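You operate a simulated robot arm through the tools that you are given. There is no shell and no other tool. Be economical: measure what you need, move in short steps, check, and stop when the job is done.

The job below is to be done with a simulated robot arm. You get a single attempt, and the scene is never put back.

JOB
Grease the slide plate's middle, then run the box lid open and shut.
Fine: it is the feed box lid; use the green brush and the grease tin; put the brush back. Set down upright: green brush. Where these are worked on the way, their far stop is far enough and under half their travel is too little: feed box lid. A coat counts when it lies all over at full strength: go over it till it gets no stronger.

Only the result counts: the job must be done as asked and must still hold three seconds after the hand-in. Knocking over, shifting, dropping, spilling or breaking anything else fails it. Lids that push on must go on centred and level and be pressed home; caps that screw on are set level and turned clockwise until they are tight.

ROBOT AND FRAMES
A 6-joint arm with a two-finger parallel gripper, fixed in place. Base frame: the origin is at the foot of the arm, x ahead of it, y to its left, z up; the work surface is at about z = 0.012. Units: m, degrees, N and s.
With the tool pointing down near the work surface it reaches from about 0.14 to 0.58 m from the base axis. Its first joint turns from -66.0 to 66.0 degrees. Payload 2.1 kg.
Tool frame: the origin (TCP) lies between the finger pads and is the grasp point; the fingertips stand 0.03 m ahead of it; z points along the fingers, y is the line along which they close. The gripper opens to 0.094 m. The fingers are 0.028 m wide and 0.01 m thick; the gripper's body (0.05 by 0.096 m) begins 0.055 m behind the TCP.
Orientation is that of the tool frame in the base frame, as a unit quaternion [w, x, y, z]. With the fingers straight down and closing along the base's y, the tool's x points along the base's -x, its y along +y and its z along -z.

CONTROLS
- The arm moves only by the tool play_rows. Its argument "rows" is a list that holds one entry, the list of rows, each a list of 7 numbers: the finger opening in m, from 0 to 0.094, then the shift along the tool's x, y, z in m, then the turn, a rotation vector about the tool's x, y, z in degrees. In form: [[[jaw, dx, dy, dz, wx, wy, wz], ...]]. A call has 1 to 10 rows; each row is the pose to reach, as a shift and turn from the pose commanded when the call began, along the tool's axes at that moment. A row lasts 0.2 s, in which the tool goes at most 0.05 m and 8.6 degrees; a call with a longer step from one row to the next is refused whole, and so is a gripper value outside its range. Where a pose cannot be reached the arm comes as near as it can. A force on the tool above 90 N (or 10 N above the force at the start of the call, whichever is more), or a blocked arm, ends the call early, and 0.2 s more pass. The fingers move at their own pace (about 0.072 m/s each) and stop on an object; they squeeze with about 32 N. The grip force told is the motor's: it shows also when the fingers shut on nothing. Time passes only in rows, and 0.2 s behind the last, so rows that repeat a pose let the fingers close. It gives the time, the measured TCP pose, the force on the tool (base axes), the opening and the grip force at its end, in the units of the frame above (readings bear some noise), with the torque about the TCP (base axes, N m) and any sound that the robot's microphone picked up.
- Cameras (640 x 400 px; columns grow to the right, rows downward): "scene" is fixed at [0.0453, -0.3653, 0.4916]; the picture's right is [0.89, -0.45, 0.00], its down [-0.23, -0.45, -0.86] and it looks along [0.39, 0.77, -0.51] (base axes); focal length 217 px, centre (320, 200). "wrist" rides on the gripper at [0.076, 0.014, -0.102] in the tool frame; the picture's right is [-0.18, 0.98, 0.00], its down [-0.75, -0.14, -0.64] and it looks along [-0.63, -0.12, 0.77] (tool axes); focal length 243 px, centre (320, 200). There is no depth. A picture from a camera that has moved, and an enlarged one, comes with that camera's place and axes in the base frame and with its lens. The place of the scene camera against the robot may be out by one fixed shift of up to 0.012 m in any direction.
- camera(camera): a new picture of that camera. The clock stands still meanwhile.
- enlarge(camera, box): a new picture of the part [left, top, right, bottom] of that camera's present view, enlarged. The clock stands still meanwhile.
- close_job(): hands the job in; it is judged then, once.

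Go step by step. Nothing tells you positions but the pictures and the camera data: compare them with the known pose of the tool, close in by small moves and look again before you grip or let go. The budget is 120 turns and 68 pictures, counting those below and the enlarged ones. Unless the task says otherwise, let go and move clear before handing in, and close with one line.

The tools are called after "Request:" as name(argument=value, ...) on one line, values as JSON. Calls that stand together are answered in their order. play_rows: Moves the arm, as the interface text tells. Its arguments: {"type":"object","properties":{"rows":{"type":"array","items":{"type":"array","items":{"type":"array","items":{"type":"number"}}}}},"required":["rows"]} The other tools are called the same way: camera (camera) takes a picture; enlarge (camera, box) takes an enlarged picture of a part of a camera's view; close_job () hands the job in.

At the start:

```text
clock: 0.0
ee_pos: [0.3143, 0.0735, 0.4158]
orientation: [0.0, 0.0, 1.0, 0.0]
wrist_force: [0.1, 0.2, 0.7]
wrist_torque: [-0.01, -0.02, 0.01]
opening: 0.0943
grasp_force: 0.1
```

scene: 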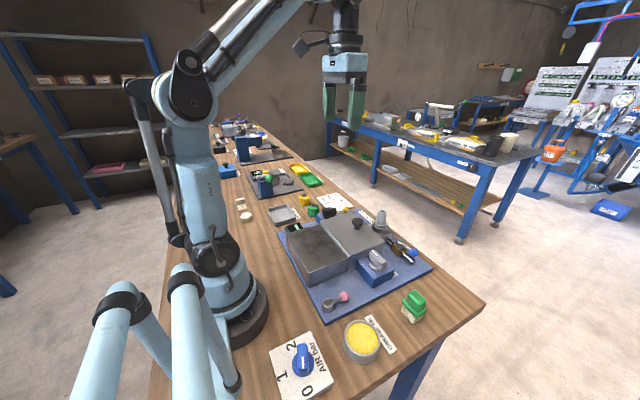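
wrist: 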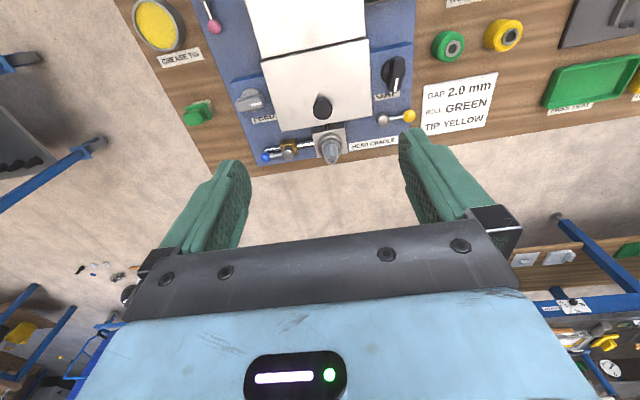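

I see a table with a blue mat holding a grey box with a lid and knob, a grease tin and a green brush nearby. I'll enlarge both views to identify the parts.

Request:
enlarge(camera="scene", box=[240, 180, 480, 380])

Request:
enlarge(camera="wrist", box=[120, 0, 440, 200])

Request:
enlarge(camera="scene", box=[210, 140, 370, 240])

```text
2.00 times, centred on (360, 280) of scene
camera zoom: at [0.0453, -0.3653, 0.4916], right [0.89, -0.45, 0.0], down [-0.23, -0.45, -0.86], along [0.39, 0.77, -0.51], focal length 435 px, centre (240, 40)
```

zoom: 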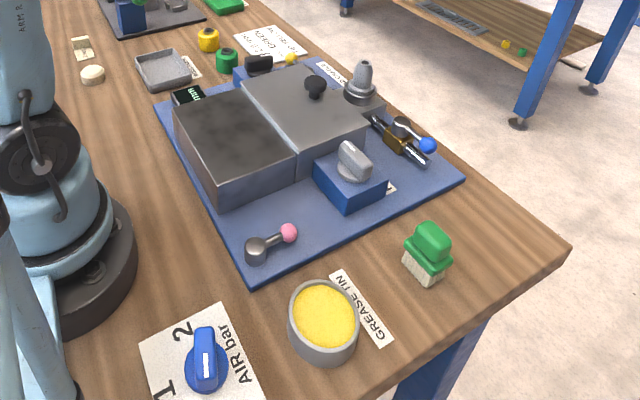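

```text
2.00 times, centred on (280, 100) of wrist
camera zoom: at [0.2385, 0.0877, 0.518], right [0.18, 0.98, 0.0], down [0.75, -0.14, 0.64], along [0.63, -0.12, -0.77], focal length 485 px, centre (400, 400)
```

zoom: 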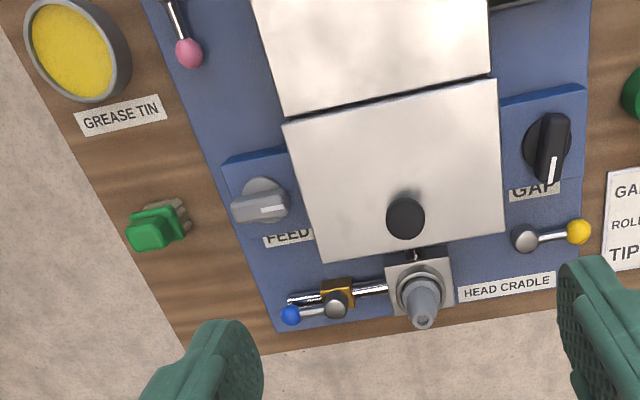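

```text
4.00 times, centred on (290, 190) of scene
camera zoom: at [0.0453, -0.3653, 0.4916], right [0.89, -0.45, 0.0], down [-0.23, -0.45, -0.86], along [0.39, 0.77, -0.51], focal length 870 px, centre (440, 240)
```

zoom: 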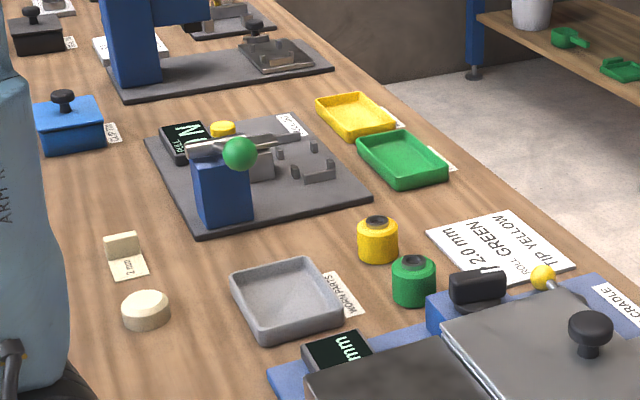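

The labels matter, so I'll zoom further on the far items and the feed unit.

Request:
enlarge(camera="scene", box=[205, 110, 305, 190])

Request:
enlarge(camera="wrist", box=[420, 0, 640, 140])

Request:
enlarge(camera="scene", box=[280, 195, 440, 295])

```text
5.00 times, centred on (255, 150) of scene
camera zoom: at [0.0453, -0.3653, 0.4916], right [0.89, -0.45, 0.0], down [-0.23, -0.45, -0.86], along [0.39, 0.77, -0.51], focal length 1087 px, centre (645, 450)
```

zoom: 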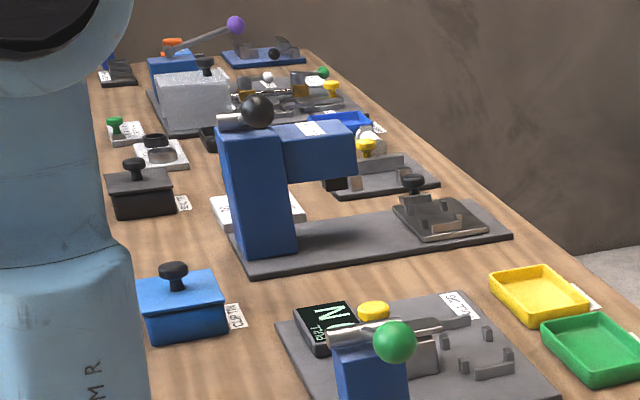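

```text
2.86 times, centred on (530, 70) of wrist
camera zoom: at [0.2385, 0.0877, 0.518], right [0.18, 0.98, 0.0], down [0.75, -0.14, 0.64], along [0.63, -0.12, -0.77], focal length 693 px, centre (-280, 571)
```

zoom: 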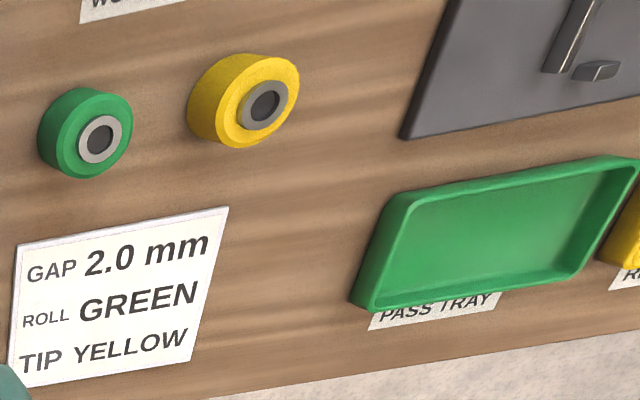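

```text
4.00 times, centred on (360, 245) of scene
camera zoom: at [0.0453, -0.3653, 0.4916], right [0.89, -0.45, 0.0], down [-0.23, -0.45, -0.86], along [0.39, 0.77, -0.51], focal length 870 px, centre (160, 20)
```

zoom: 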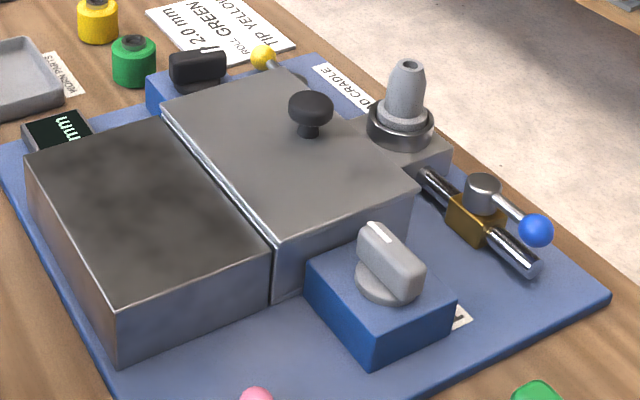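

The lidded box with the black knob beside "FEED" is likely the feed box, and the near block's metal top may be the slide plate. I'll pull the arm back to see more.

Request:
play_rows(rows=[[[0.094, 0.04, 0, 0, 0, 0, 0], [0.094, 0.08, 0, 0, 0, 0, 0], [0.094, 0.12, 0, 0, 0, 0, 0], [0.094, 0.12, 0, 0, 0, 0, 0]]])

Request:
camera(camera="wrist")

```text
clock: 1.0
ee_pos: [0.1962, 0.0731, 0.4149]
orientation: [0.0, 0.0, 1.0, 0.0]
wrist_force: [0.5, 0.6, -0.7]
wrist_torque: [-0.01, 0.01, -0.01]
opening: 0.094
grasp_force: 0.0
```

```text
59 pictures are left
camera wrist: at [0.1212, 0.0864, 0.5174], right [0.18, 0.98, 0.0], down [0.75, -0.14, 0.64], along [0.63, -0.12, -0.77], focal length 243 px, centre (320, 200)
```

wrist: 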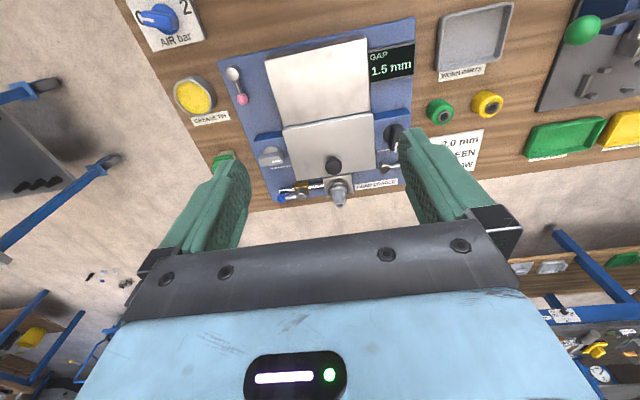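

Request:
enlarge(camera="wrist", box=[160, 0, 440, 175])

```text
2.29 times, centred on (300, 88) of wrist
camera zoom: at [0.1212, 0.0864, 0.5174], right [0.18, 0.98, 0.0], down [0.75, -0.14, 0.64], along [0.63, -0.12, -0.77], focal length 555 px, centre (366, 457)
```

zoom: 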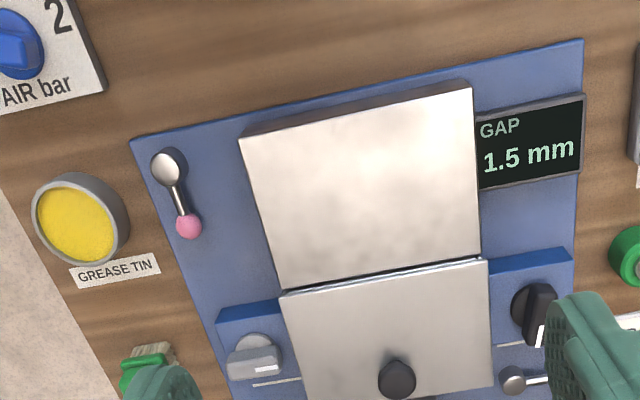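

The near block (x≈0.185–0.305, y≈−0.02–0.148, top z≈0.055) is taken as the slide plate, with the feed box lid beyond it. The brush stands near (0.37, −0.17) and the tin at (0.225, −0.174). I'll move above the brush.

Request:
play_rows(rows=[[[0.094, -0.02, -0.03, 0.025, 0, 0, 0], [0.094, -0.04, -0.06, 0.05, 0, 0, 0], [0.094, -0.06, -0.09, 0.075, 0, 0, 0], [0.094, -0.08, -0.12, 0.1, 0, 0, 0], [0.094, -0.1, -0.15, 0.125, 0, 0, 0], [0.094, -0.12, -0.18, 0.15, 0, 0, 0], [0.094, -0.145, -0.21, 0.18, 0, 0, 0], [0.094, -0.17, -0.241, 0.21, 0, 0, 0], [0.094, -0.17, -0.241, 0.21, 0, 0, 0]]])

Request:
camera(camera="wrist")

Request:
enlarge(camera="scene", box=[340, 250, 460, 340])

```text
clock: 3.0
ee_pos: [0.3642, -0.1659, 0.205]
orientation: [0.0, 0.0, 1.0, 0.0]
wrist_force: [-0.8, 0.4, 0.5]
wrist_torque: [0.03, 0.04, 0.01]
opening: 0.0939
grasp_force: 0.1
```

```text
57 pictures are left
camera wrist: at [0.2883, -0.1527, 0.307], right [0.18, 0.98, 0.0], down [0.75, -0.14, 0.64], along [0.63, -0.12, -0.77], focal length 243 px, centre (320, 200)
```

wrist: 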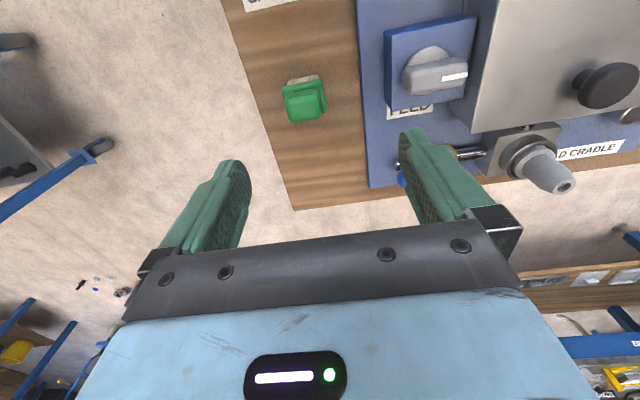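

```text
4.44 times, centred on (400, 295) of scene
camera zoom: at [0.0453, -0.3653, 0.4916], right [0.89, -0.45, 0.0], down [-0.23, -0.45, -0.86], along [0.39, 0.77, -0.51], focal length 966 px, centre (-36, -222)
```

zoom: 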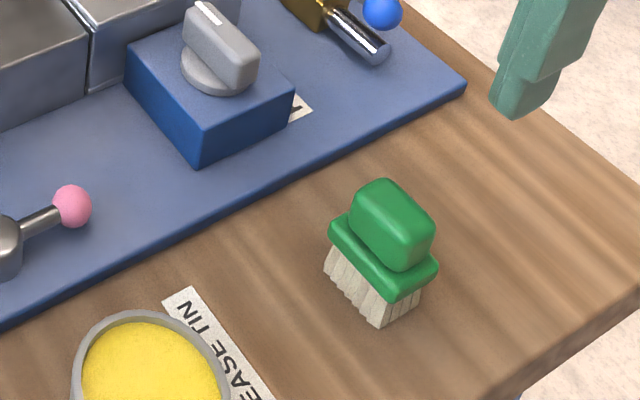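

The brush stands at about (0.363, −0.183), aligned roughly with the base axes. I'll get lower above it and look again.

Request:
play_rows(rows=[[[0.094, 0.0, -0.017, 0.04, 0, 0, 0], [0.094, 0.0, -0.017, 0.075, 0, 0, 0], [0.094, 0.0, -0.017, 0.075, 0, 0, 0]]])

Request:
enlarge(camera="wrist", box=[200, 40, 440, 190])

Request:
enlarge(camera="scene", box=[360, 240, 460, 330])

```text
clock: 3.8
ee_pos: [0.3637, -0.1843, 0.1316]
orientation: [0.0, -0.001, 1.0, 0.0]
wrist_force: [-0.7, -0.2, -0.1]
wrist_torque: [0.0, 0.03, 0.01]
opening: 0.094
grasp_force: 0.1
```

```text
2.67 times, centred on (320, 115) of wrist
camera zoom: at [0.288, -0.1693, 0.2327], right [0.18, 0.98, 0.0], down [0.75, -0.14, 0.64], along [0.63, -0.12, -0.77], focal length 647 px, centre (320, 427)
```

zoom: 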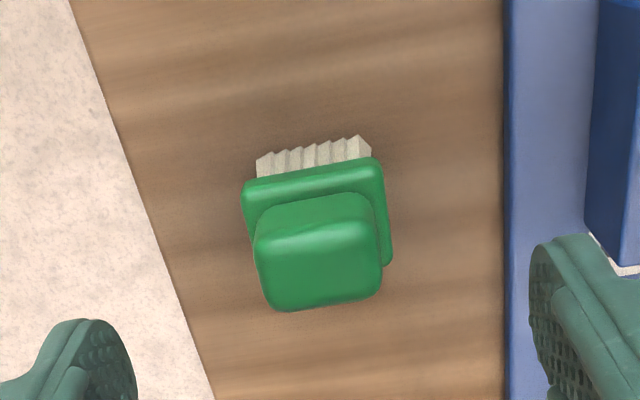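

```text
4.44 times, centred on (410, 285) of scene
camera zoom: at [0.0453, -0.3653, 0.4916], right [0.89, -0.45, 0.0], down [-0.23, -0.45, -0.86], along [0.39, 0.77, -0.51], focal length 966 px, centre (-80, -178)
```

zoom: 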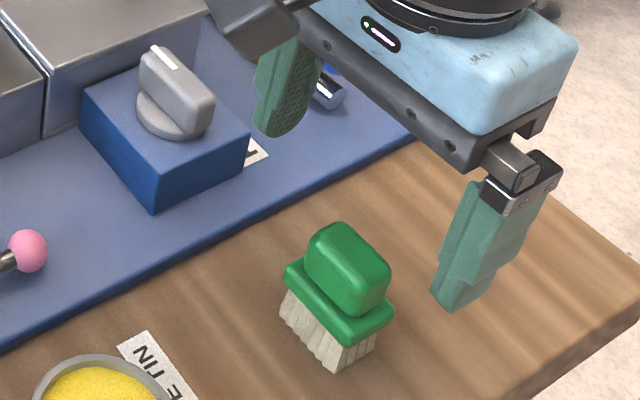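

The brush centre is about (0.366, −0.184), top near z≈0.067 and flange top near 0.042. I'll lower until the tips are level just above the flange and check.

Request:
play_rows(rows=[[[0.08, -0.0025, 0.0, 0.03, 0, 0, 0], [0.07, -0.0025, 0.0, 0.055, 0, 0, 0], [0.07, -0.0025, 0.0, 0.055, 0, 0, 0]]])

Request:
enlarge(camera="wrist", box=[200, 60, 440, 210])

Request:
enlarge(camera="scene", box=[360, 240, 460, 330])

```text
clock: 4.6
ee_pos: [0.3659, -0.183, 0.0754]
orientation: [0.0, 0.001, 1.0, 0.0]
wrist_force: [0.1, -0.4, 0.2]
wrist_torque: [-0.01, 0.01, 0.03]
opening: 0.07
grasp_force: 0.1
```

```text
2.67 times, centred on (320, 135) of wrist
camera zoom: at [0.2903, -0.1682, 0.1774], right [0.18, 0.98, 0.0], down [0.75, -0.14, 0.64], along [0.63, -0.12, -0.77], focal length 647 px, centre (320, 373)
```

zoom: 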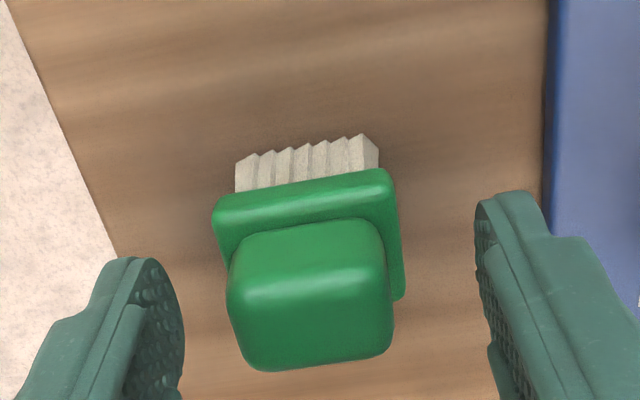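

```text
4.44 times, centred on (410, 285) of scene
camera zoom: at [0.0453, -0.3653, 0.4916], right [0.89, -0.45, 0.0], down [-0.23, -0.45, -0.86], along [0.39, 0.77, -0.51], focal length 966 px, centre (-80, -178)
```

zoom: 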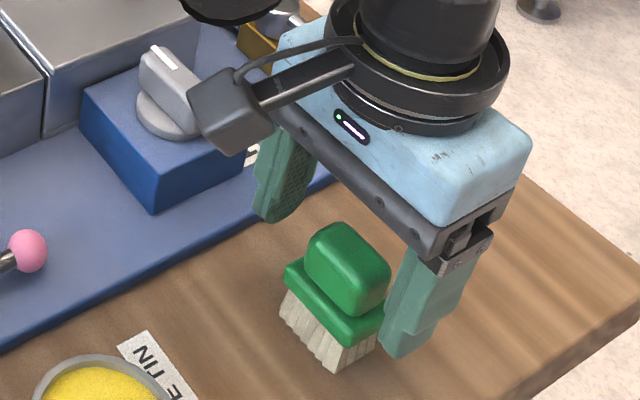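

The tips are level with the flange, so I'll raise about 7 mm, centre 1 mm and close on the handle block.

Request:
play_rows(rows=[[[0.07, 0.0, -0.0012, -0.007, 0, 0, 0], [0.05, 0.0, -0.0012, -0.007, 0, 0, 0], [0.03, 0.0, -0.0012, -0.007, 0, 0, 0], [0.02, 0.0, -0.0012, -0.007, 0, 0, 0], [0.02, 0.0, -0.0012, -0.007, 0, 0, 0]]])

Request:
enlarge(camera="wrist", box=[200, 60, 440, 210])

```text
clock: 5.8
ee_pos: [0.3663, -0.1847, 0.0833]
orientation: [0.0, 0.0, 1.0, 0.0]
wrist_force: [0.2, -0.2, 1.1]
wrist_torque: [-0.05, -0.02, -0.03]
opening: 0.0352
grasp_force: 32.4
```

```text
2.67 times, centred on (320, 135) of wrist
camera zoom: at [0.2907, -0.1705, 0.1846], right [0.18, 0.98, 0.0], down [0.75, -0.14, 0.64], along [0.63, -0.12, -0.77], focal length 647 px, centre (320, 373)
```

zoom: 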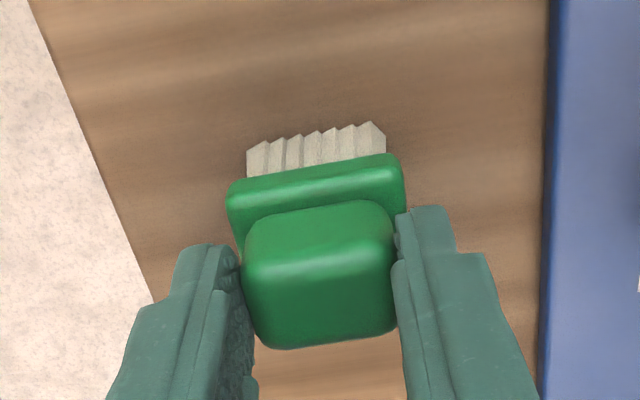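

The brush is gripped (bristle tips about 0.071 m below the TCP). I'll lift it and move over the grease tin.

Request:
play_rows(rows=[[[0.02, 0.0, 0.0, -0.04, 0, 0, 0], [0.02, 0.0, 0.0, -0.08, 0, 0, 0], [0.02, 0.0, 0.0, -0.1, 0, 0, 0], [0.02, 0.045, 0.003, -0.1, 0, 0, 0], [0.02, 0.09, 0.006, -0.1, 0, 0, 0], [0.02, 0.135, 0.01, -0.1, 0, 0, 0], [0.02, 0.135, 0.01, -0.1, 0, 0, 0]]])

Request:
camera(camera="wrist")

Request:
enlarge(camera="scene", box=[280, 220, 440, 370])

```text
clock: 7.4
ee_pos: [0.2317, -0.177, 0.182]
orientation: [-0.001, 0.0, 1.0, 0.0]
wrist_force: [0.2, -0.4, -1.2]
wrist_torque: [-0.04, -0.01, -0.02]
opening: 0.0354
grasp_force: 31.9
```

```text
50 pictures are left
camera wrist: at [0.1557, -0.1624, 0.284], right [0.18, 0.98, 0.0], down [0.75, -0.14, 0.64], along [0.63, -0.12, -0.77], focal length 243 px, centre (320, 200)
```

wrist: 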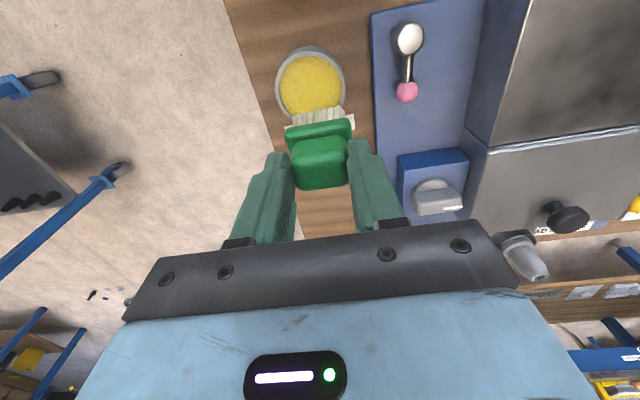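

```text
2.67 times, centred on (360, 295) of scene
camera zoom: at [0.0453, -0.3653, 0.4916], right [0.89, -0.45, 0.0], down [-0.23, -0.45, -0.86], along [0.39, 0.77, -0.51], focal length 580 px, centre (213, -53)
```

zoom: 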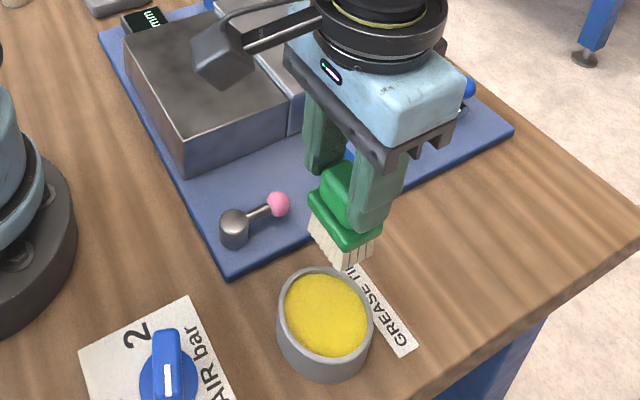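

The tin centre works out at about (0.215, −0.184) with an inner width ~0.06. I'll centre over it, drop part way and check.

Request:
play_rows(rows=[[[0.02, 0.0165, -0.007, 0.0, 0, 0, 0], [0.02, 0.0165, -0.007, 0.035, 0, 0, 0], [0.02, 0.0165, -0.007, 0.035, 0, 0, 0]]])

Request:
camera(camera="wrist")

Request:
enlarge(camera="scene", box=[320, 260, 420, 370])

```text
clock: 8.2
ee_pos: [0.2144, -0.1826, 0.1459]
orientation: [0.002, 0.0, 1.0, 0.001]
wrist_force: [0.4, 0.2, -0.9]
wrist_torque: [0.0, -0.02, 0.01]
opening: 0.0354
grasp_force: 32.0
```

```text
48 pictures are left
camera wrist: at [0.1393, -0.1673, 0.2485], right [0.18, 0.98, 0.0], down [0.75, -0.14, 0.64], along [0.63, -0.12, -0.77], focal length 243 px, centre (320, 200)
```

wrist: 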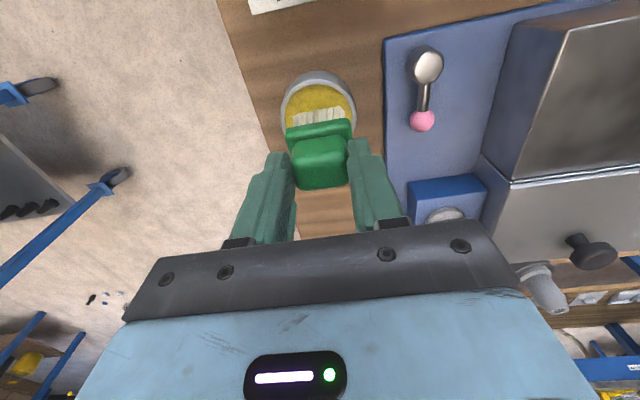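

```text
3.64 times, centred on (370, 315) of scene
camera zoom: at [0.0453, -0.3653, 0.4916], right [0.89, -0.45, 0.0], down [-0.23, -0.45, -0.86], along [0.39, 0.77, -0.51], focal length 790 px, centre (138, -218)
```

zoom: 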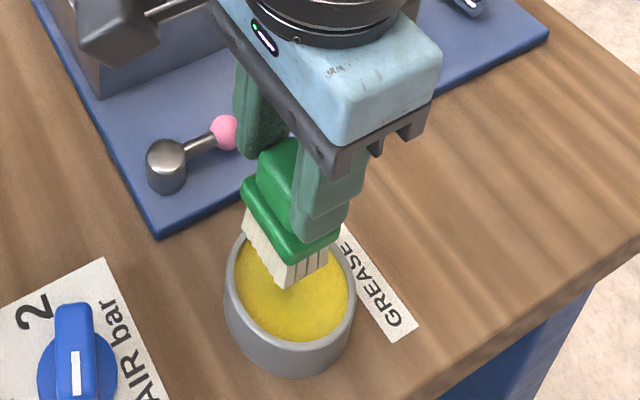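

The brush lines up with the tin. I'll lower it gently into the grease, watching the force.

Request:
play_rows(rows=[[[0.02, 0.002, 0.0, 0.015, 0, 0, 0], [0.02, 0.002, 0.0, 0.024, 0, 0, 0], [0.02, 0.002, 0.0, 0.03, 0, 0, 0]]])

Request:
enlarge(camera="scene", box=[320, 260, 420, 370])

```text
clock: 9.0
ee_pos: [0.2118, -0.1833, 0.1175]
orientation: [0.0, 0.0, 1.0, 0.0]
wrist_force: [-0.2, 0.1, -0.9]
wrist_torque: [0.01, 0.0, 0.01]
opening: 0.0352
grasp_force: 32.0
```

```text
3.64 times, centred on (370, 315) of scene
camera zoom: at [0.0453, -0.3653, 0.4916], right [0.89, -0.45, 0.0], down [-0.23, -0.45, -0.86], along [0.39, 0.77, -0.51], focal length 790 px, centre (138, -218)
```

zoom: 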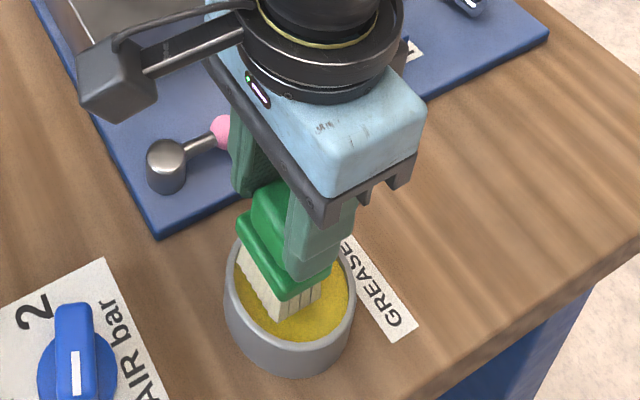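

No contact yet. I'll nudge toward the tin centre and go down in small steps.

Request:
play_rows(rows=[[[0.02, -0.004, 0.003, 0.0, 0, 0, 0], [0.02, -0.004, 0.003, 0.004, 0, 0, 0], [0.02, -0.004, 0.003, 0.008, 0, 0, 0], [0.02, -0.004, 0.003, 0.008, 0, 0, 0]]])

Request:
enlarge(camera="scene", box=[320, 260, 420, 370])

```text
clock: 10.0
ee_pos: [0.2175, -0.1796, 0.1107]
orientation: [-0.001, 0.0, 1.0, 0.0]
wrist_force: [-0.3, 0.0, -1.7]
wrist_torque: [-0.01, -0.01, -0.03]
opening: 0.0352
grasp_force: 31.7
```

```text
3.64 times, centred on (370, 315) of scene
camera zoom: at [0.0453, -0.3653, 0.4916], right [0.89, -0.45, 0.0], down [-0.23, -0.45, -0.86], along [0.39, 0.77, -0.51], focal length 790 px, centre (138, -218)
```

zoom: 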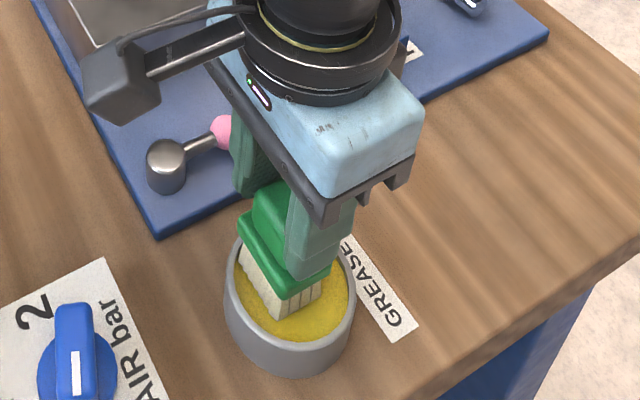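

Still very little force. I'll go a few millimetres deeper.

Request:
play_rows(rows=[[[0.02, 0.0, 0.0, 0.003, 0, 0, 0], [0.02, 0.0, 0.0, 0.006, 0, 0, 0], [0.02, 0.0, 0.0, 0.006, 0, 0, 0]]])

Request:
enlarge(camera="scene", box=[320, 260, 420, 370])

```text
clock: 10.8
ee_pos: [0.2174, -0.1804, 0.1044]
orientation: [0.001, 0.0, 1.0, 0.0]
wrist_force: [-1.8, 3.1, 25.6]
wrist_torque: [0.09, 0.04, 0.01]
opening: 0.0353
grasp_force: 32.0
```

```text
3.64 times, centred on (370, 315) of scene
camera zoom: at [0.0453, -0.3652, 0.4917], right [0.89, -0.45, 0.0], down [-0.23, -0.45, -0.86], along [0.39, 0.77, -0.51], focal length 790 px, centre (138, -218)
```

zoom: 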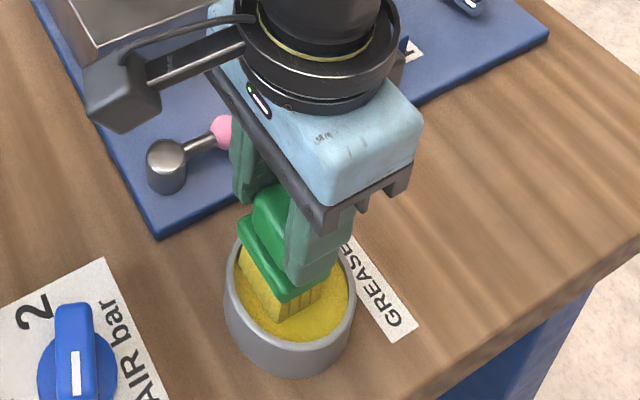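

The bristles are loaded (yellow). I'll lift and carry the brush over the slide plate.

Request:
play_rows(rows=[[[0.02, 0.0, 0.0, -0.03, 0, 0, 0], [0.02, 0.0, 0.0, -0.07, 0, 0, 0], [0.02, 0.0, 0.0, -0.1, 0, 0, 0], [0.02, -0.005, 0.045, -0.1, 0, 0, 0], [0.02, -0.01, 0.09, -0.1, 0, 0, 0], [0.02, -0.015, 0.135, -0.1, 0, 0, 0], [0.02, -0.02, 0.18, -0.1, 0, 0, 0], [0.02, -0.024, 0.22, -0.1, 0, 0, 0], [0.02, -0.028, 0.243, -0.1, 0, 0, 0], [0.02, -0.028, 0.243, -0.07, 0, 0, 0]]])

Request:
camera(camera="wrist")

Request:
enlarge(camera="scene", box=[240, 180, 400, 320])

```text
clock: 13.0
ee_pos: [0.2449, 0.0642, 0.1724]
orientation: [0.0, 0.001, 1.0, 0.0]
wrist_force: [-0.2, -1.1, -0.4]
wrist_torque: [0.02, -0.01, 0.03]
opening: 0.0353
grasp_force: 31.7
```

```text
43 pictures are left
camera wrist: at [0.1694, 0.0781, 0.2739], right [0.18, 0.98, 0.0], down [0.75, -0.14, 0.64], along [0.63, -0.12, -0.77], focal length 243 px, centre (320, 200)
```

wrist: 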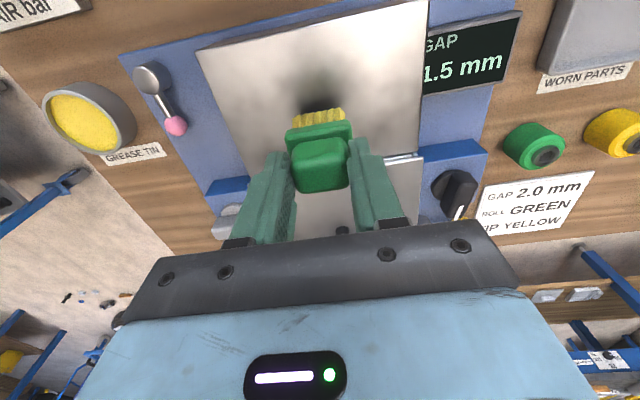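

```text
2.86 times, centred on (320, 250) of scene
camera zoom: at [0.0454, -0.3652, 0.4916], right [0.89, -0.45, 0.0], down [-0.23, -0.45, -0.86], along [0.39, 0.77, -0.51], focal length 621 px, centre (320, 57)
```

zoom: 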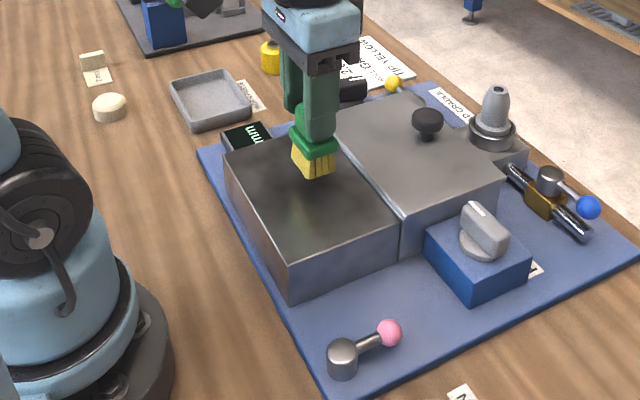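

The brush is centred over the plate (≈0.245, 0.064). I'll lower to contact carefully.

Request:
play_rows(rows=[[[0.02, 0.0, 0.0, 0.02, 0, 0, 0], [0.02, 0.0, 0.0, 0.036, 0, 0, 0], [0.02, 0.0, 0.0, 0.039, 0, 0, 0], [0.02, 0.0, 0.0, 0.041, 0, 0, 0]]])

```text
clock: 13.8
ee_pos: [0.2472, 0.0647, 0.139]
orientation: [-0.003, -0.001, 1.0, -0.001]
wrist_force: [-3.0, 0.0, 18.1]
wrist_torque: [0.06, -0.17, 0.0]
opening: 0.0349
grasp_force: 31.9
stopped in row 3: the force on the tool passed its limit at 108 N (the readings are from after the stop); the commanded pose is now the measured one
```

Contact came earlier than expected (TCP z≈0.139, now 18 N). I'll look before stroking.

Request:
enlarge(camera="scene", box=[270, 190, 370, 280])

Request:
enlarge(camera="wrist", box=[200, 60, 440, 210])

```text
4.44 times, centred on (320, 235) of scene
camera zoom: at [0.0453, -0.3653, 0.4916], right [0.89, -0.45, 0.0], down [-0.23, -0.45, -0.86], along [0.39, 0.77, -0.51], focal length 966 px, centre (320, 44)
```

zoom: 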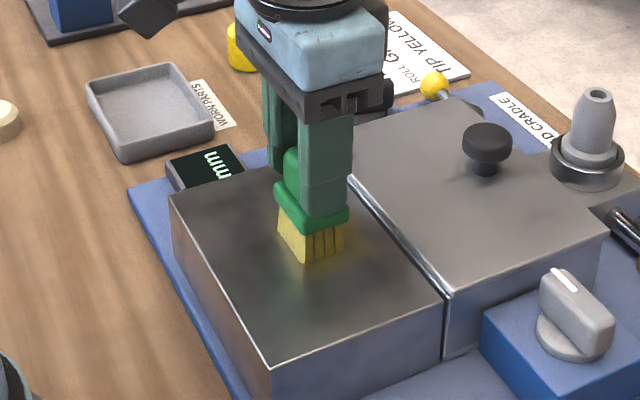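

```text
2.67 times, centred on (320, 135) of wrist
camera zoom: at [0.172, 0.0786, 0.2414], right [0.18, 0.98, 0.0], down [0.76, -0.14, 0.64], along [0.63, -0.12, -0.77], focal length 647 px, centre (320, 373)
```

zoom: 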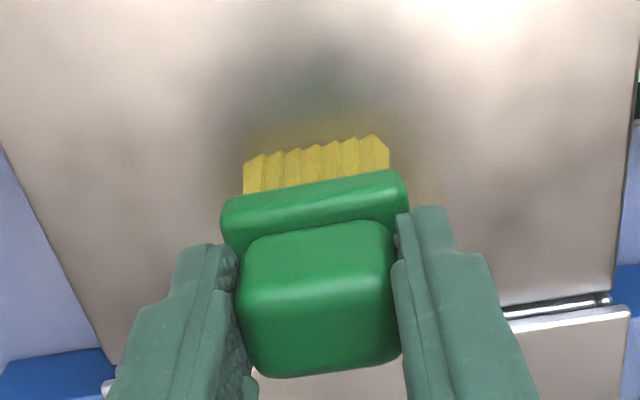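

The brush is still held squarely. I'll do a first gentle set of strokes and check the coat.

Request:
play_rows(rows=[[[0.02, 0.015, 0.0, 0.0, 0, 0, 0], [0.02, 0.03, 0.0, 0.0, 0, 0, 0], [0.02, 0.015, 0.0, 0.0, 0, 0, 0], [0.02, 0.0, 0.0, 0.0, 0, 0, 0], [0.02, -0.015, 0.0, 0.0, 0, 0, 0], [0.02, -0.02, 0.0, 0.0, 0, 0, 0], [0.02, 0.0, 0.0, 0.0, 0, 0, 0]]])

Request:
enlarge(camera="wrist", box=[160, 0, 480, 200])

```text
clock: 15.4
ee_pos: [0.2491, 0.0657, 0.1391]
orientation: [0.001, 0.0, 1.0, -0.001]
wrist_force: [11.0, -0.9, 29.4]
wrist_torque: [0.05, -0.73, -0.02]
opening: 0.0352
grasp_force: 31.9
```

```text
2.00 times, centred on (320, 100) of wrist
camera zoom: at [0.1731, 0.0795, 0.2408], right [0.19, 0.98, 0.0], down [0.75, -0.14, 0.64], along [0.63, -0.12, -0.77], focal length 485 px, centre (320, 400)
```

zoom: 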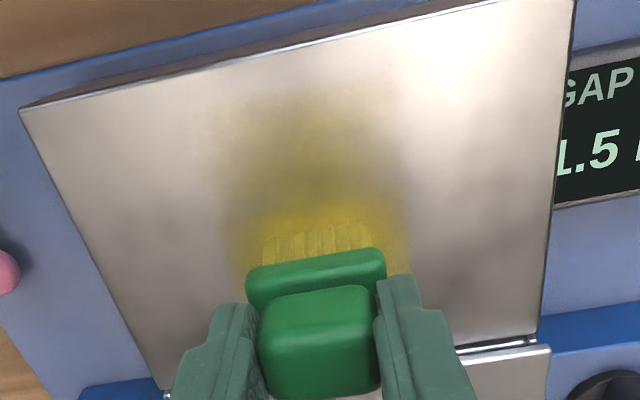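

A yellow coat is forming. I'll continue with a raster over the middle.

Request:
play_rows(rows=[[[0.02, 0.0, 0.018, 0.0, 0, 0, 0], [0.02, 0.02, 0.02, 0.0, 0, 0, 0], [0.02, 0.035, 0.02, 0.0, 0, 0, 0], [0.02, 0.035, 0.0, 0.0, 0, 0, 0], [0.02, 0.035, -0.02, 0.0, 0, 0, 0], [0.02, 0.015, -0.02, 0.0, 0, 0, 0], [0.02, -0.005, -0.02, 0.0, 0, 0, 0], [0.02, -0.02, -0.02, 0.0, 0, 0, 0], [0.02, -0.02, 0.0, 0.0, 0, 0, 0], [0.02, -0.02, 0.02, 0.0, 0, 0, 0]]])

Request:
play_rows(rows=[[[0.02, 0.02, 0.0, 0.0, 0, 0, 0], [0.02, 0.04, 0.0, 0.0, 0, 0, 0], [0.02, 0.055, 0.0, 0.0, 0, 0, 0], [0.02, 0.055, -0.02, 0.0, 0, 0, 0], [0.02, 0.035, -0.02, 0.0, 0, 0, 0], [0.02, 0.015, -0.02, 0.0, 0, 0, 0], [0.02, 0.0, -0.02, 0.0, 0, 0, 0], [0.02, 0.0, -0.04, 0.0, 0, 0, 0], [0.02, 0.02, -0.04, 0.0, 0, 0, 0], [0.02, 0.035, -0.04, 0.0, 0, 0, 0]]])

Request:
enlarge(camera="wrist", box=[160, 0, 480, 200])

Request:
enlarge(camera="scene", box=[270, 190, 370, 280])

```text
clock: 17.6
ee_pos: [0.2676, 0.0824, 0.1398]
orientation: [-0.002, 0.001, 1.0, -0.002]
wrist_force: [0.9, -16.0, 46.4]
wrist_torque: [-0.24, -0.42, -0.07]
opening: 0.0353
grasp_force: 32.1
```

```text
clock: 19.8
ee_pos: [0.2325, 0.0452, 0.1389]
orientation: [-0.003, 0.0, 1.0, -0.001]
wrist_force: [-0.4, 0.5, -1.4]
wrist_torque: [0.0, 0.02, -0.03]
opening: 0.035
grasp_force: 32.1
```

```text
2.00 times, centred on (320, 100) of wrist
camera zoom: at [0.1567, 0.0599, 0.2416], right [0.18, 0.98, 0.0], down [0.76, -0.14, 0.64], along [0.63, -0.12, -0.77], focal length 485 px, centre (320, 400)
```

zoom: 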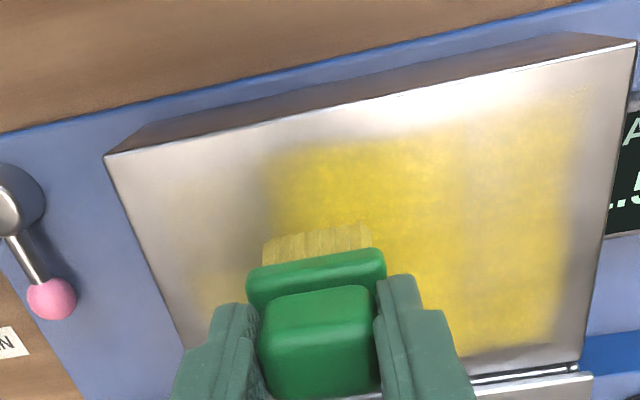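

```text
4.44 times, centred on (320, 235) of scene
camera zoom: at [0.0454, -0.3653, 0.4916], right [0.89, -0.45, 0.0], down [-0.23, -0.45, -0.86], along [0.39, 0.77, -0.51], focal length 966 px, centre (320, 44)
```

zoom: 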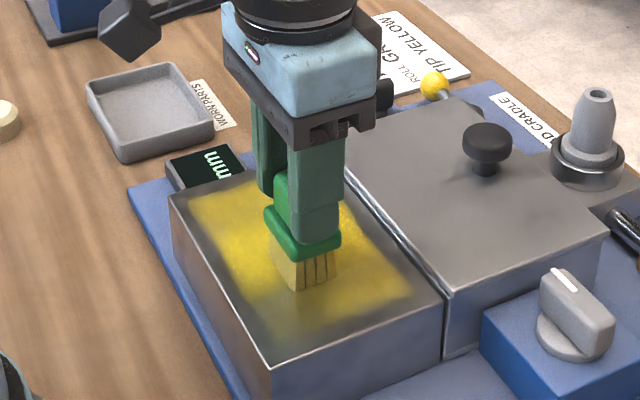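

The coat is building, but the side toward smaller y is weak and the bristles look spent. I'll redip the brush.

Request:
play_rows(rows=[[[0.02, 0.0, 0.0, -0.035, 0, 0, 0], [0.02, 0.0, 0.0, -0.065, 0, 0, 0], [0.02, 0.003, -0.045, -0.065, 0, 0, 0], [0.02, 0.006, -0.09, -0.065, 0, 0, 0], [0.02, 0.009, -0.135, -0.065, 0, 0, 0], [0.02, 0.012, -0.18, -0.065, 0, 0, 0], [0.02, 0.015, -0.2255, -0.065, 0, 0, 0], [0.02, 0.015, -0.2255, -0.025, 0, 0, 0], [0.02, 0.015, -0.2255, 0.015, 0, 0, 0], [0.02, 0.015, -0.2255, 0.015, 0, 0, 0]]])

Request:
enlarge(camera="scene", box=[270, 190, 430, 360])

```text
clock: 22.0
ee_pos: [0.2165, -0.1822, 0.1223]
orientation: [-0.003, 0.0, 1.0, -0.001]
wrist_force: [1.2, -0.3, 0.1]
wrist_torque: [-0.01, -0.02, 0.0]
opening: 0.0353
grasp_force: 31.7
```

```text
2.35 times, centred on (350, 275) of scene
camera zoom: at [0.0453, -0.3653, 0.4916], right [0.89, -0.45, 0.0], down [-0.23, -0.45, -0.86], along [0.39, 0.77, -0.51], focal length 512 px, centre (249, 24)
```

zoom: 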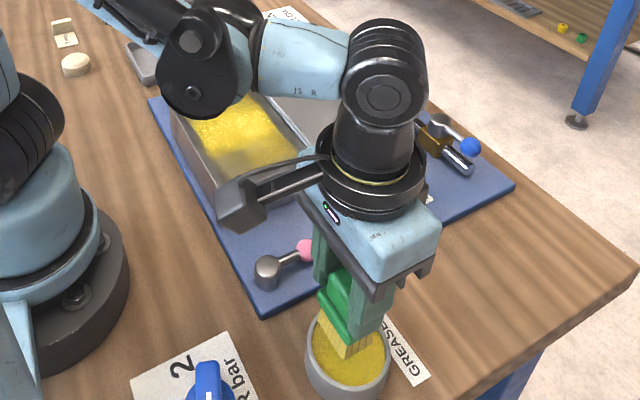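

Dipping again, then returning above the plate.

Request:
play_rows(rows=[[[0.02, 0.0, 0.0, 0.012, 0, 0, 0], [0.02, 0.0, 0.0, 0.0165, 0, 0, 0], [0.02, 0.0, 0.0, 0.018, 0, 0, 0], [0.02, 0.0, 0.0, 0.018, 0, 0, 0]]])

Request:
play_rows(rows=[[[0.02, 0.0, 0.0, -0.04, 0, 0, 0], [0.02, 0.0, 0.0, -0.085, 0, 0, 0], [0.02, -0.005, 0.045, -0.085, 0, 0, 0], [0.02, -0.01, 0.09, -0.085, 0, 0, 0], [0.02, -0.015, 0.135, -0.085, 0, 0, 0], [0.02, -0.02, 0.18, -0.085, 0, 0, 0], [0.02, -0.025, 0.22, -0.085, 0, 0, 0], [0.02, -0.025, 0.22, -0.085, 0, 0, 0]]])

Request:
camera(camera="wrist")

```text
clock: 23.0
ee_pos: [0.2166, -0.1815, 0.1057]
orientation: [-0.002, -0.001, 1.0, -0.001]
wrist_force: [0.5, 0.0, -1.7]
wrist_torque: [0.0, 0.0, -0.02]
opening: 0.035
grasp_force: 31.8
```

```text
clock: 24.8
ee_pos: [0.2443, 0.0417, 0.1907]
orientation: [-0.002, 0.0, 1.0, -0.002]
wrist_force: [1.1, 0.5, -1.4]
wrist_torque: [0.0, 0.01, -0.03]
opening: 0.0351
grasp_force: 32.4
```

```text
35 pictures are left
camera wrist: at [0.1687, 0.0554, 0.293], right [0.18, 0.98, 0.0], down [0.76, -0.14, 0.64], along [0.63, -0.12, -0.77], focal length 243 px, centre (320, 200)
```

wrist: 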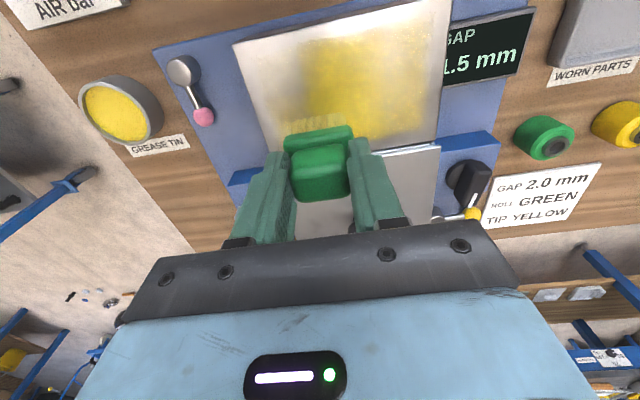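

Request:
enlarge(camera="scene", box=[270, 170, 390, 280])

```text
3.64 times, centred on (330, 225) of scene
camera zoom: at [0.0454, -0.3652, 0.4916], right [0.89, -0.45, 0.0], down [-0.23, -0.45, -0.86], along [0.39, 0.77, -0.51], focal length 790 px, centre (284, 109)
```

zoom: 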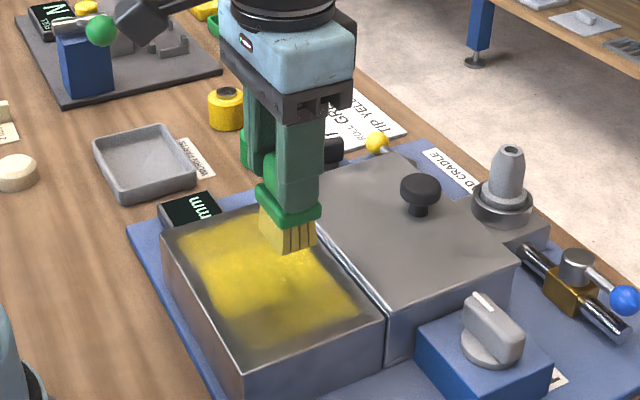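

The coat is broad but thinner toward −y. I'll touch down at y≈0.042 and feel for contact.

Request:
play_rows(rows=[[[0.02, 0.0, 0.0, 0.03, 0, 0, 0], [0.02, 0.0, 0.0, 0.048, 0, 0, 0], [0.02, 0.0, 0.0, 0.051, 0, 0, 0], [0.02, 0.0, 0.0, 0.0525, 0, 0, 0], [0.02, 0.0, 0.0, 0.0525, 0, 0, 0]]])

```text
clock: 26.0
ee_pos: [0.2427, 0.0394, 0.1398]
orientation: [-0.002, 0.0, 1.0, -0.001]
wrist_force: [-7.5, -0.6, 55.5]
wrist_torque: [0.03, -0.19, 0.01]
opening: 0.0353
grasp_force: 31.5
```

Firm contact here. I'll ease slightly and raster this side and the middle again.

Request:
play_rows(rows=[[[0.02, 0.018, 0.0, -0.0005, 0, 0, 0], [0.02, 0.035, 0.0, -0.0005, 0, 0, 0], [0.02, 0.015, 0.0, -0.0005, 0, 0, 0], [0.02, -0.005, 0.0, -0.0005, 0, 0, 0], [0.02, -0.025, 0.0, -0.0005, 0, 0, 0], [0.02, -0.025, 0.015, -0.0005, 0, 0, 0], [0.02, -0.005, 0.015, -0.0005, 0, 0, 0], [0.02, 0.015, 0.015, -0.0005, 0, 0, 0], [0.02, 0.035, 0.015, -0.0005, 0, 0, 0], [0.02, 0.035, 0.025, -0.0005, 0, 0, 0]]])

Request:
play_rows(rows=[[[0.02, -0.02, 0.0, 0.0, 0, 0, 0], [0.02, -0.04, 0.0, 0.0, 0, 0, 0], [0.02, -0.06, 0.0, 0.0, 0, 0, 0], [0.02, -0.06, 0.015, 0.0, 0, 0, 0], [0.02, -0.04, 0.015, 0.0, 0, 0, 0], [0.02, -0.02, 0.015, 0.0, 0, 0, 0], [0.02, 0.0, 0.015, 0.0, 0, 0, 0], [0.02, 0.0, 0.03, 0.0, 0, 0, 0], [0.02, -0.02, 0.03, 0.0, 0, 0, 0], [0.02, -0.04, 0.03, 0.0, 0, 0, 0]]])

Request:
enlarge(camera="wrist", box=[160, 0, 480, 200])

Request:
enlarge(camera="scene", box=[270, 190, 370, 280])

```text
clock: 28.2
ee_pos: [0.2059, 0.0644, 0.1397]
orientation: [-0.005, 0.0, 1.0, -0.002]
wrist_force: [-1.9, -10.8, 30.7]
wrist_torque: [-0.28, -0.38, -0.1]
opening: 0.0352
grasp_force: 31.7
```

```text
clock: 30.4
ee_pos: [0.2434, 0.0932, 0.1392]
orientation: [-0.005, -0.001, 1.0, 0.0]
wrist_force: [-19.6, 1.8, 57.6]
wrist_torque: [0.09, 0.41, -0.01]
opening: 0.0351
grasp_force: 32.4
```

```text
2.00 times, centred on (320, 100) of wrist
camera zoom: at [0.1707, 0.1078, 0.2415], right [0.18, 0.98, 0.0], down [0.76, -0.14, 0.63], along [0.62, -0.12, -0.77], focal length 485 px, centre (320, 400)
```

zoom: 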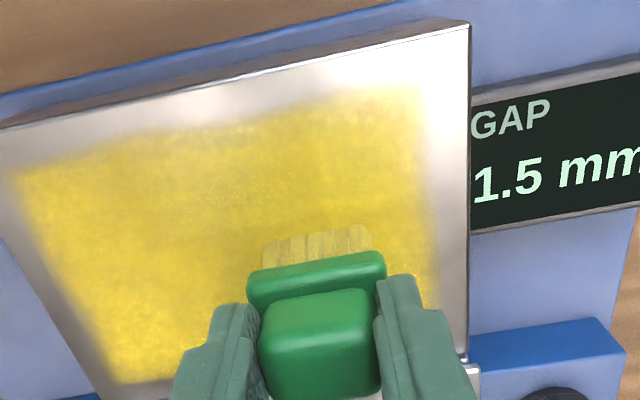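

```text
4.44 times, centred on (320, 235) of scene
camera zoom: at [0.0452, -0.3653, 0.4916], right [0.89, -0.45, 0.0], down [-0.23, -0.45, -0.86], along [0.39, 0.77, -0.51], focal length 966 px, centre (320, 44)
```

zoom: 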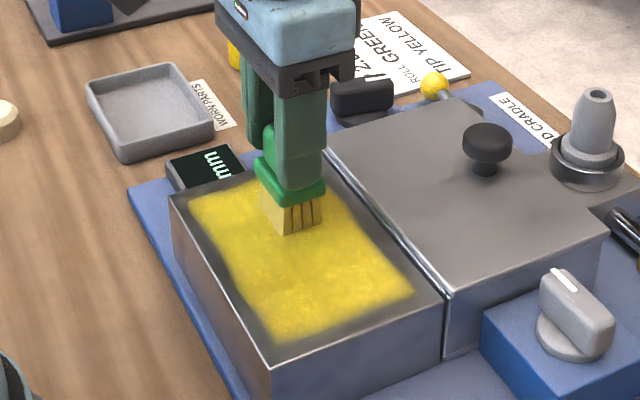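

The coat is now almost even across the plate. To be sure of full strength I'll redip once more and go over it again.

Request:
play_rows(rows=[[[0.02, 0.0, 0.0, -0.035, 0, 0, 0], [0.02, 0.0, 0.0, -0.065, 0, 0, 0], [0.02, 0.004, -0.045, -0.065, 0, 0, 0], [0.02, 0.008, -0.09, -0.065, 0, 0, 0], [0.02, 0.012, -0.135, -0.065, 0, 0, 0], [0.02, 0.016, -0.18, -0.065, 0, 0, 0], [0.02, 0.02, -0.225, -0.065, 0, 0, 0], [0.02, 0.0265, -0.2745, -0.065, 0, 0, 0], [0.02, 0.0265, -0.2745, -0.025, 0, 0, 0], [0.02, 0.0265, -0.2745, 0.015, 0, 0, 0]]])

Request:
play_rows(rows=[[[0.02, 0.0, 0.0, 0.012, 0, 0, 0], [0.02, 0.0, 0.0, 0.0165, 0, 0, 0], [0.02, 0.0, 0.0, 0.019, 0, 0, 0], [0.02, 0.0, 0.0, 0.02, 0, 0, 0]]])

Request:
enlarge(camera="scene", box=[270, 190, 430, 370])

```text
clock: 32.6
ee_pos: [0.2202, -0.18, 0.1252]
orientation: [-0.002, 0.0, 1.0, -0.001]
wrist_force: [-0.1, 1.1, -1.4]
wrist_torque: [0.02, -0.01, 0.03]
opening: 0.0351
grasp_force: 32.2
```

```text
clock: 33.6
ee_pos: [0.2196, -0.1806, 0.1034]
orientation: [-0.002, 0.0, 1.0, -0.001]
wrist_force: [-0.7, 0.1, -1.0]
wrist_torque: [0.06, 0.04, 0.02]
opening: 0.0352
grasp_force: 32.4
```

```text
2.22 times, centred on (350, 280) of scene
camera zoom: at [0.0453, -0.3653, 0.4916], right [0.89, -0.45, 0.0], down [-0.23, -0.45, -0.86], along [0.39, 0.77, -0.51], focal length 483 px, centre (253, 22)
```

zoom: 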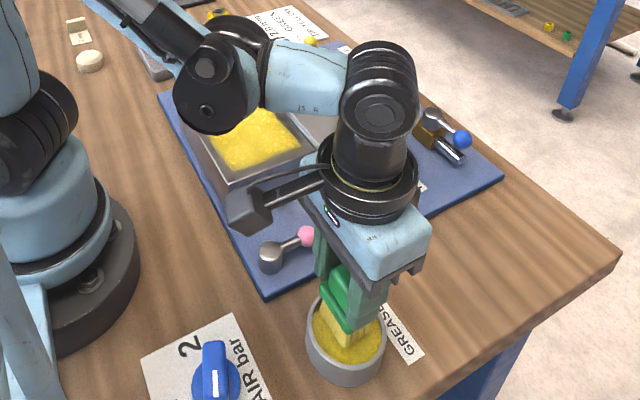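

Request:
play_rows(rows=[[[0.02, 0.0, 0.0, 0.0015, 0, 0, 0], [0.02, 0.0, 0.0, 0.003, 0, 0, 0], [0.02, 0.0, 0.0, 0.003, 0, 0, 0]]])

Request:
enlarge(camera="scene", box=[320, 260, 420, 370])

```text
clock: 34.4
ee_pos: [0.2186, -0.1809, 0.1013]
orientation: [-0.003, 0.0, 1.0, -0.001]
wrist_force: [0.0, -0.3, -1.9]
wrist_torque: [-0.02, 0.01, 0.01]
opening: 0.0353
grasp_force: 32.0
```

```text
3.64 times, centred on (370, 315) of scene
camera zoom: at [0.0453, -0.3653, 0.4916], right [0.89, -0.45, 0.0], down [-0.23, -0.45, -0.86], along [0.39, 0.77, -0.51], focal length 790 px, centre (138, -218)
```

zoom: 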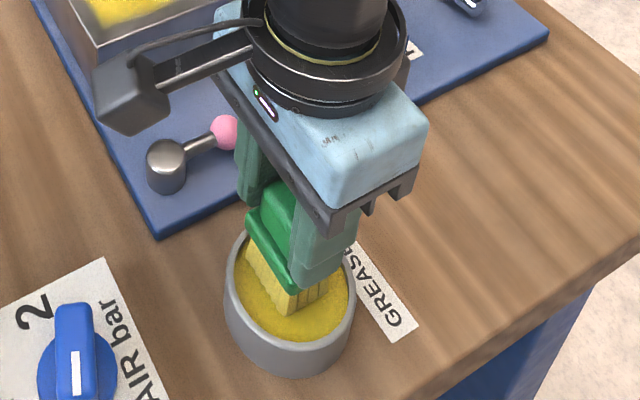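

The bristles are freshly yellow. Back to the plate for another full pass.

Request:
play_rows(rows=[[[0.02, 0.0, 0.0, -0.045, 0, 0, 0], [0.02, 0.0, 0.0, -0.085, 0, 0, 0], [0.02, -0.005, 0.045, -0.085, 0, 0, 0], [0.02, -0.01, 0.09, -0.085, 0, 0, 0], [0.02, -0.015, 0.135, -0.085, 0, 0, 0], [0.02, -0.02, 0.18, -0.085, 0, 0, 0], [0.02, -0.025, 0.218, -0.085, 0, 0, 0], [0.02, -0.025, 0.218, -0.055, 0, 0, 0], [0.02, -0.025, 0.218, -0.04, 0, 0, 0], [0.02, -0.025, 0.218, -0.038, 0, 0, 0]]])

```text
clock: 36.6
ee_pos: [0.2457, 0.0392, 0.1396]
orientation: [-0.004, -0.001, 1.0, 0.0]
wrist_force: [-6.6, -0.4, 35.4]
wrist_torque: [0.1, -0.27, 0.0]
opening: 0.0355
grasp_force: 31.1
```

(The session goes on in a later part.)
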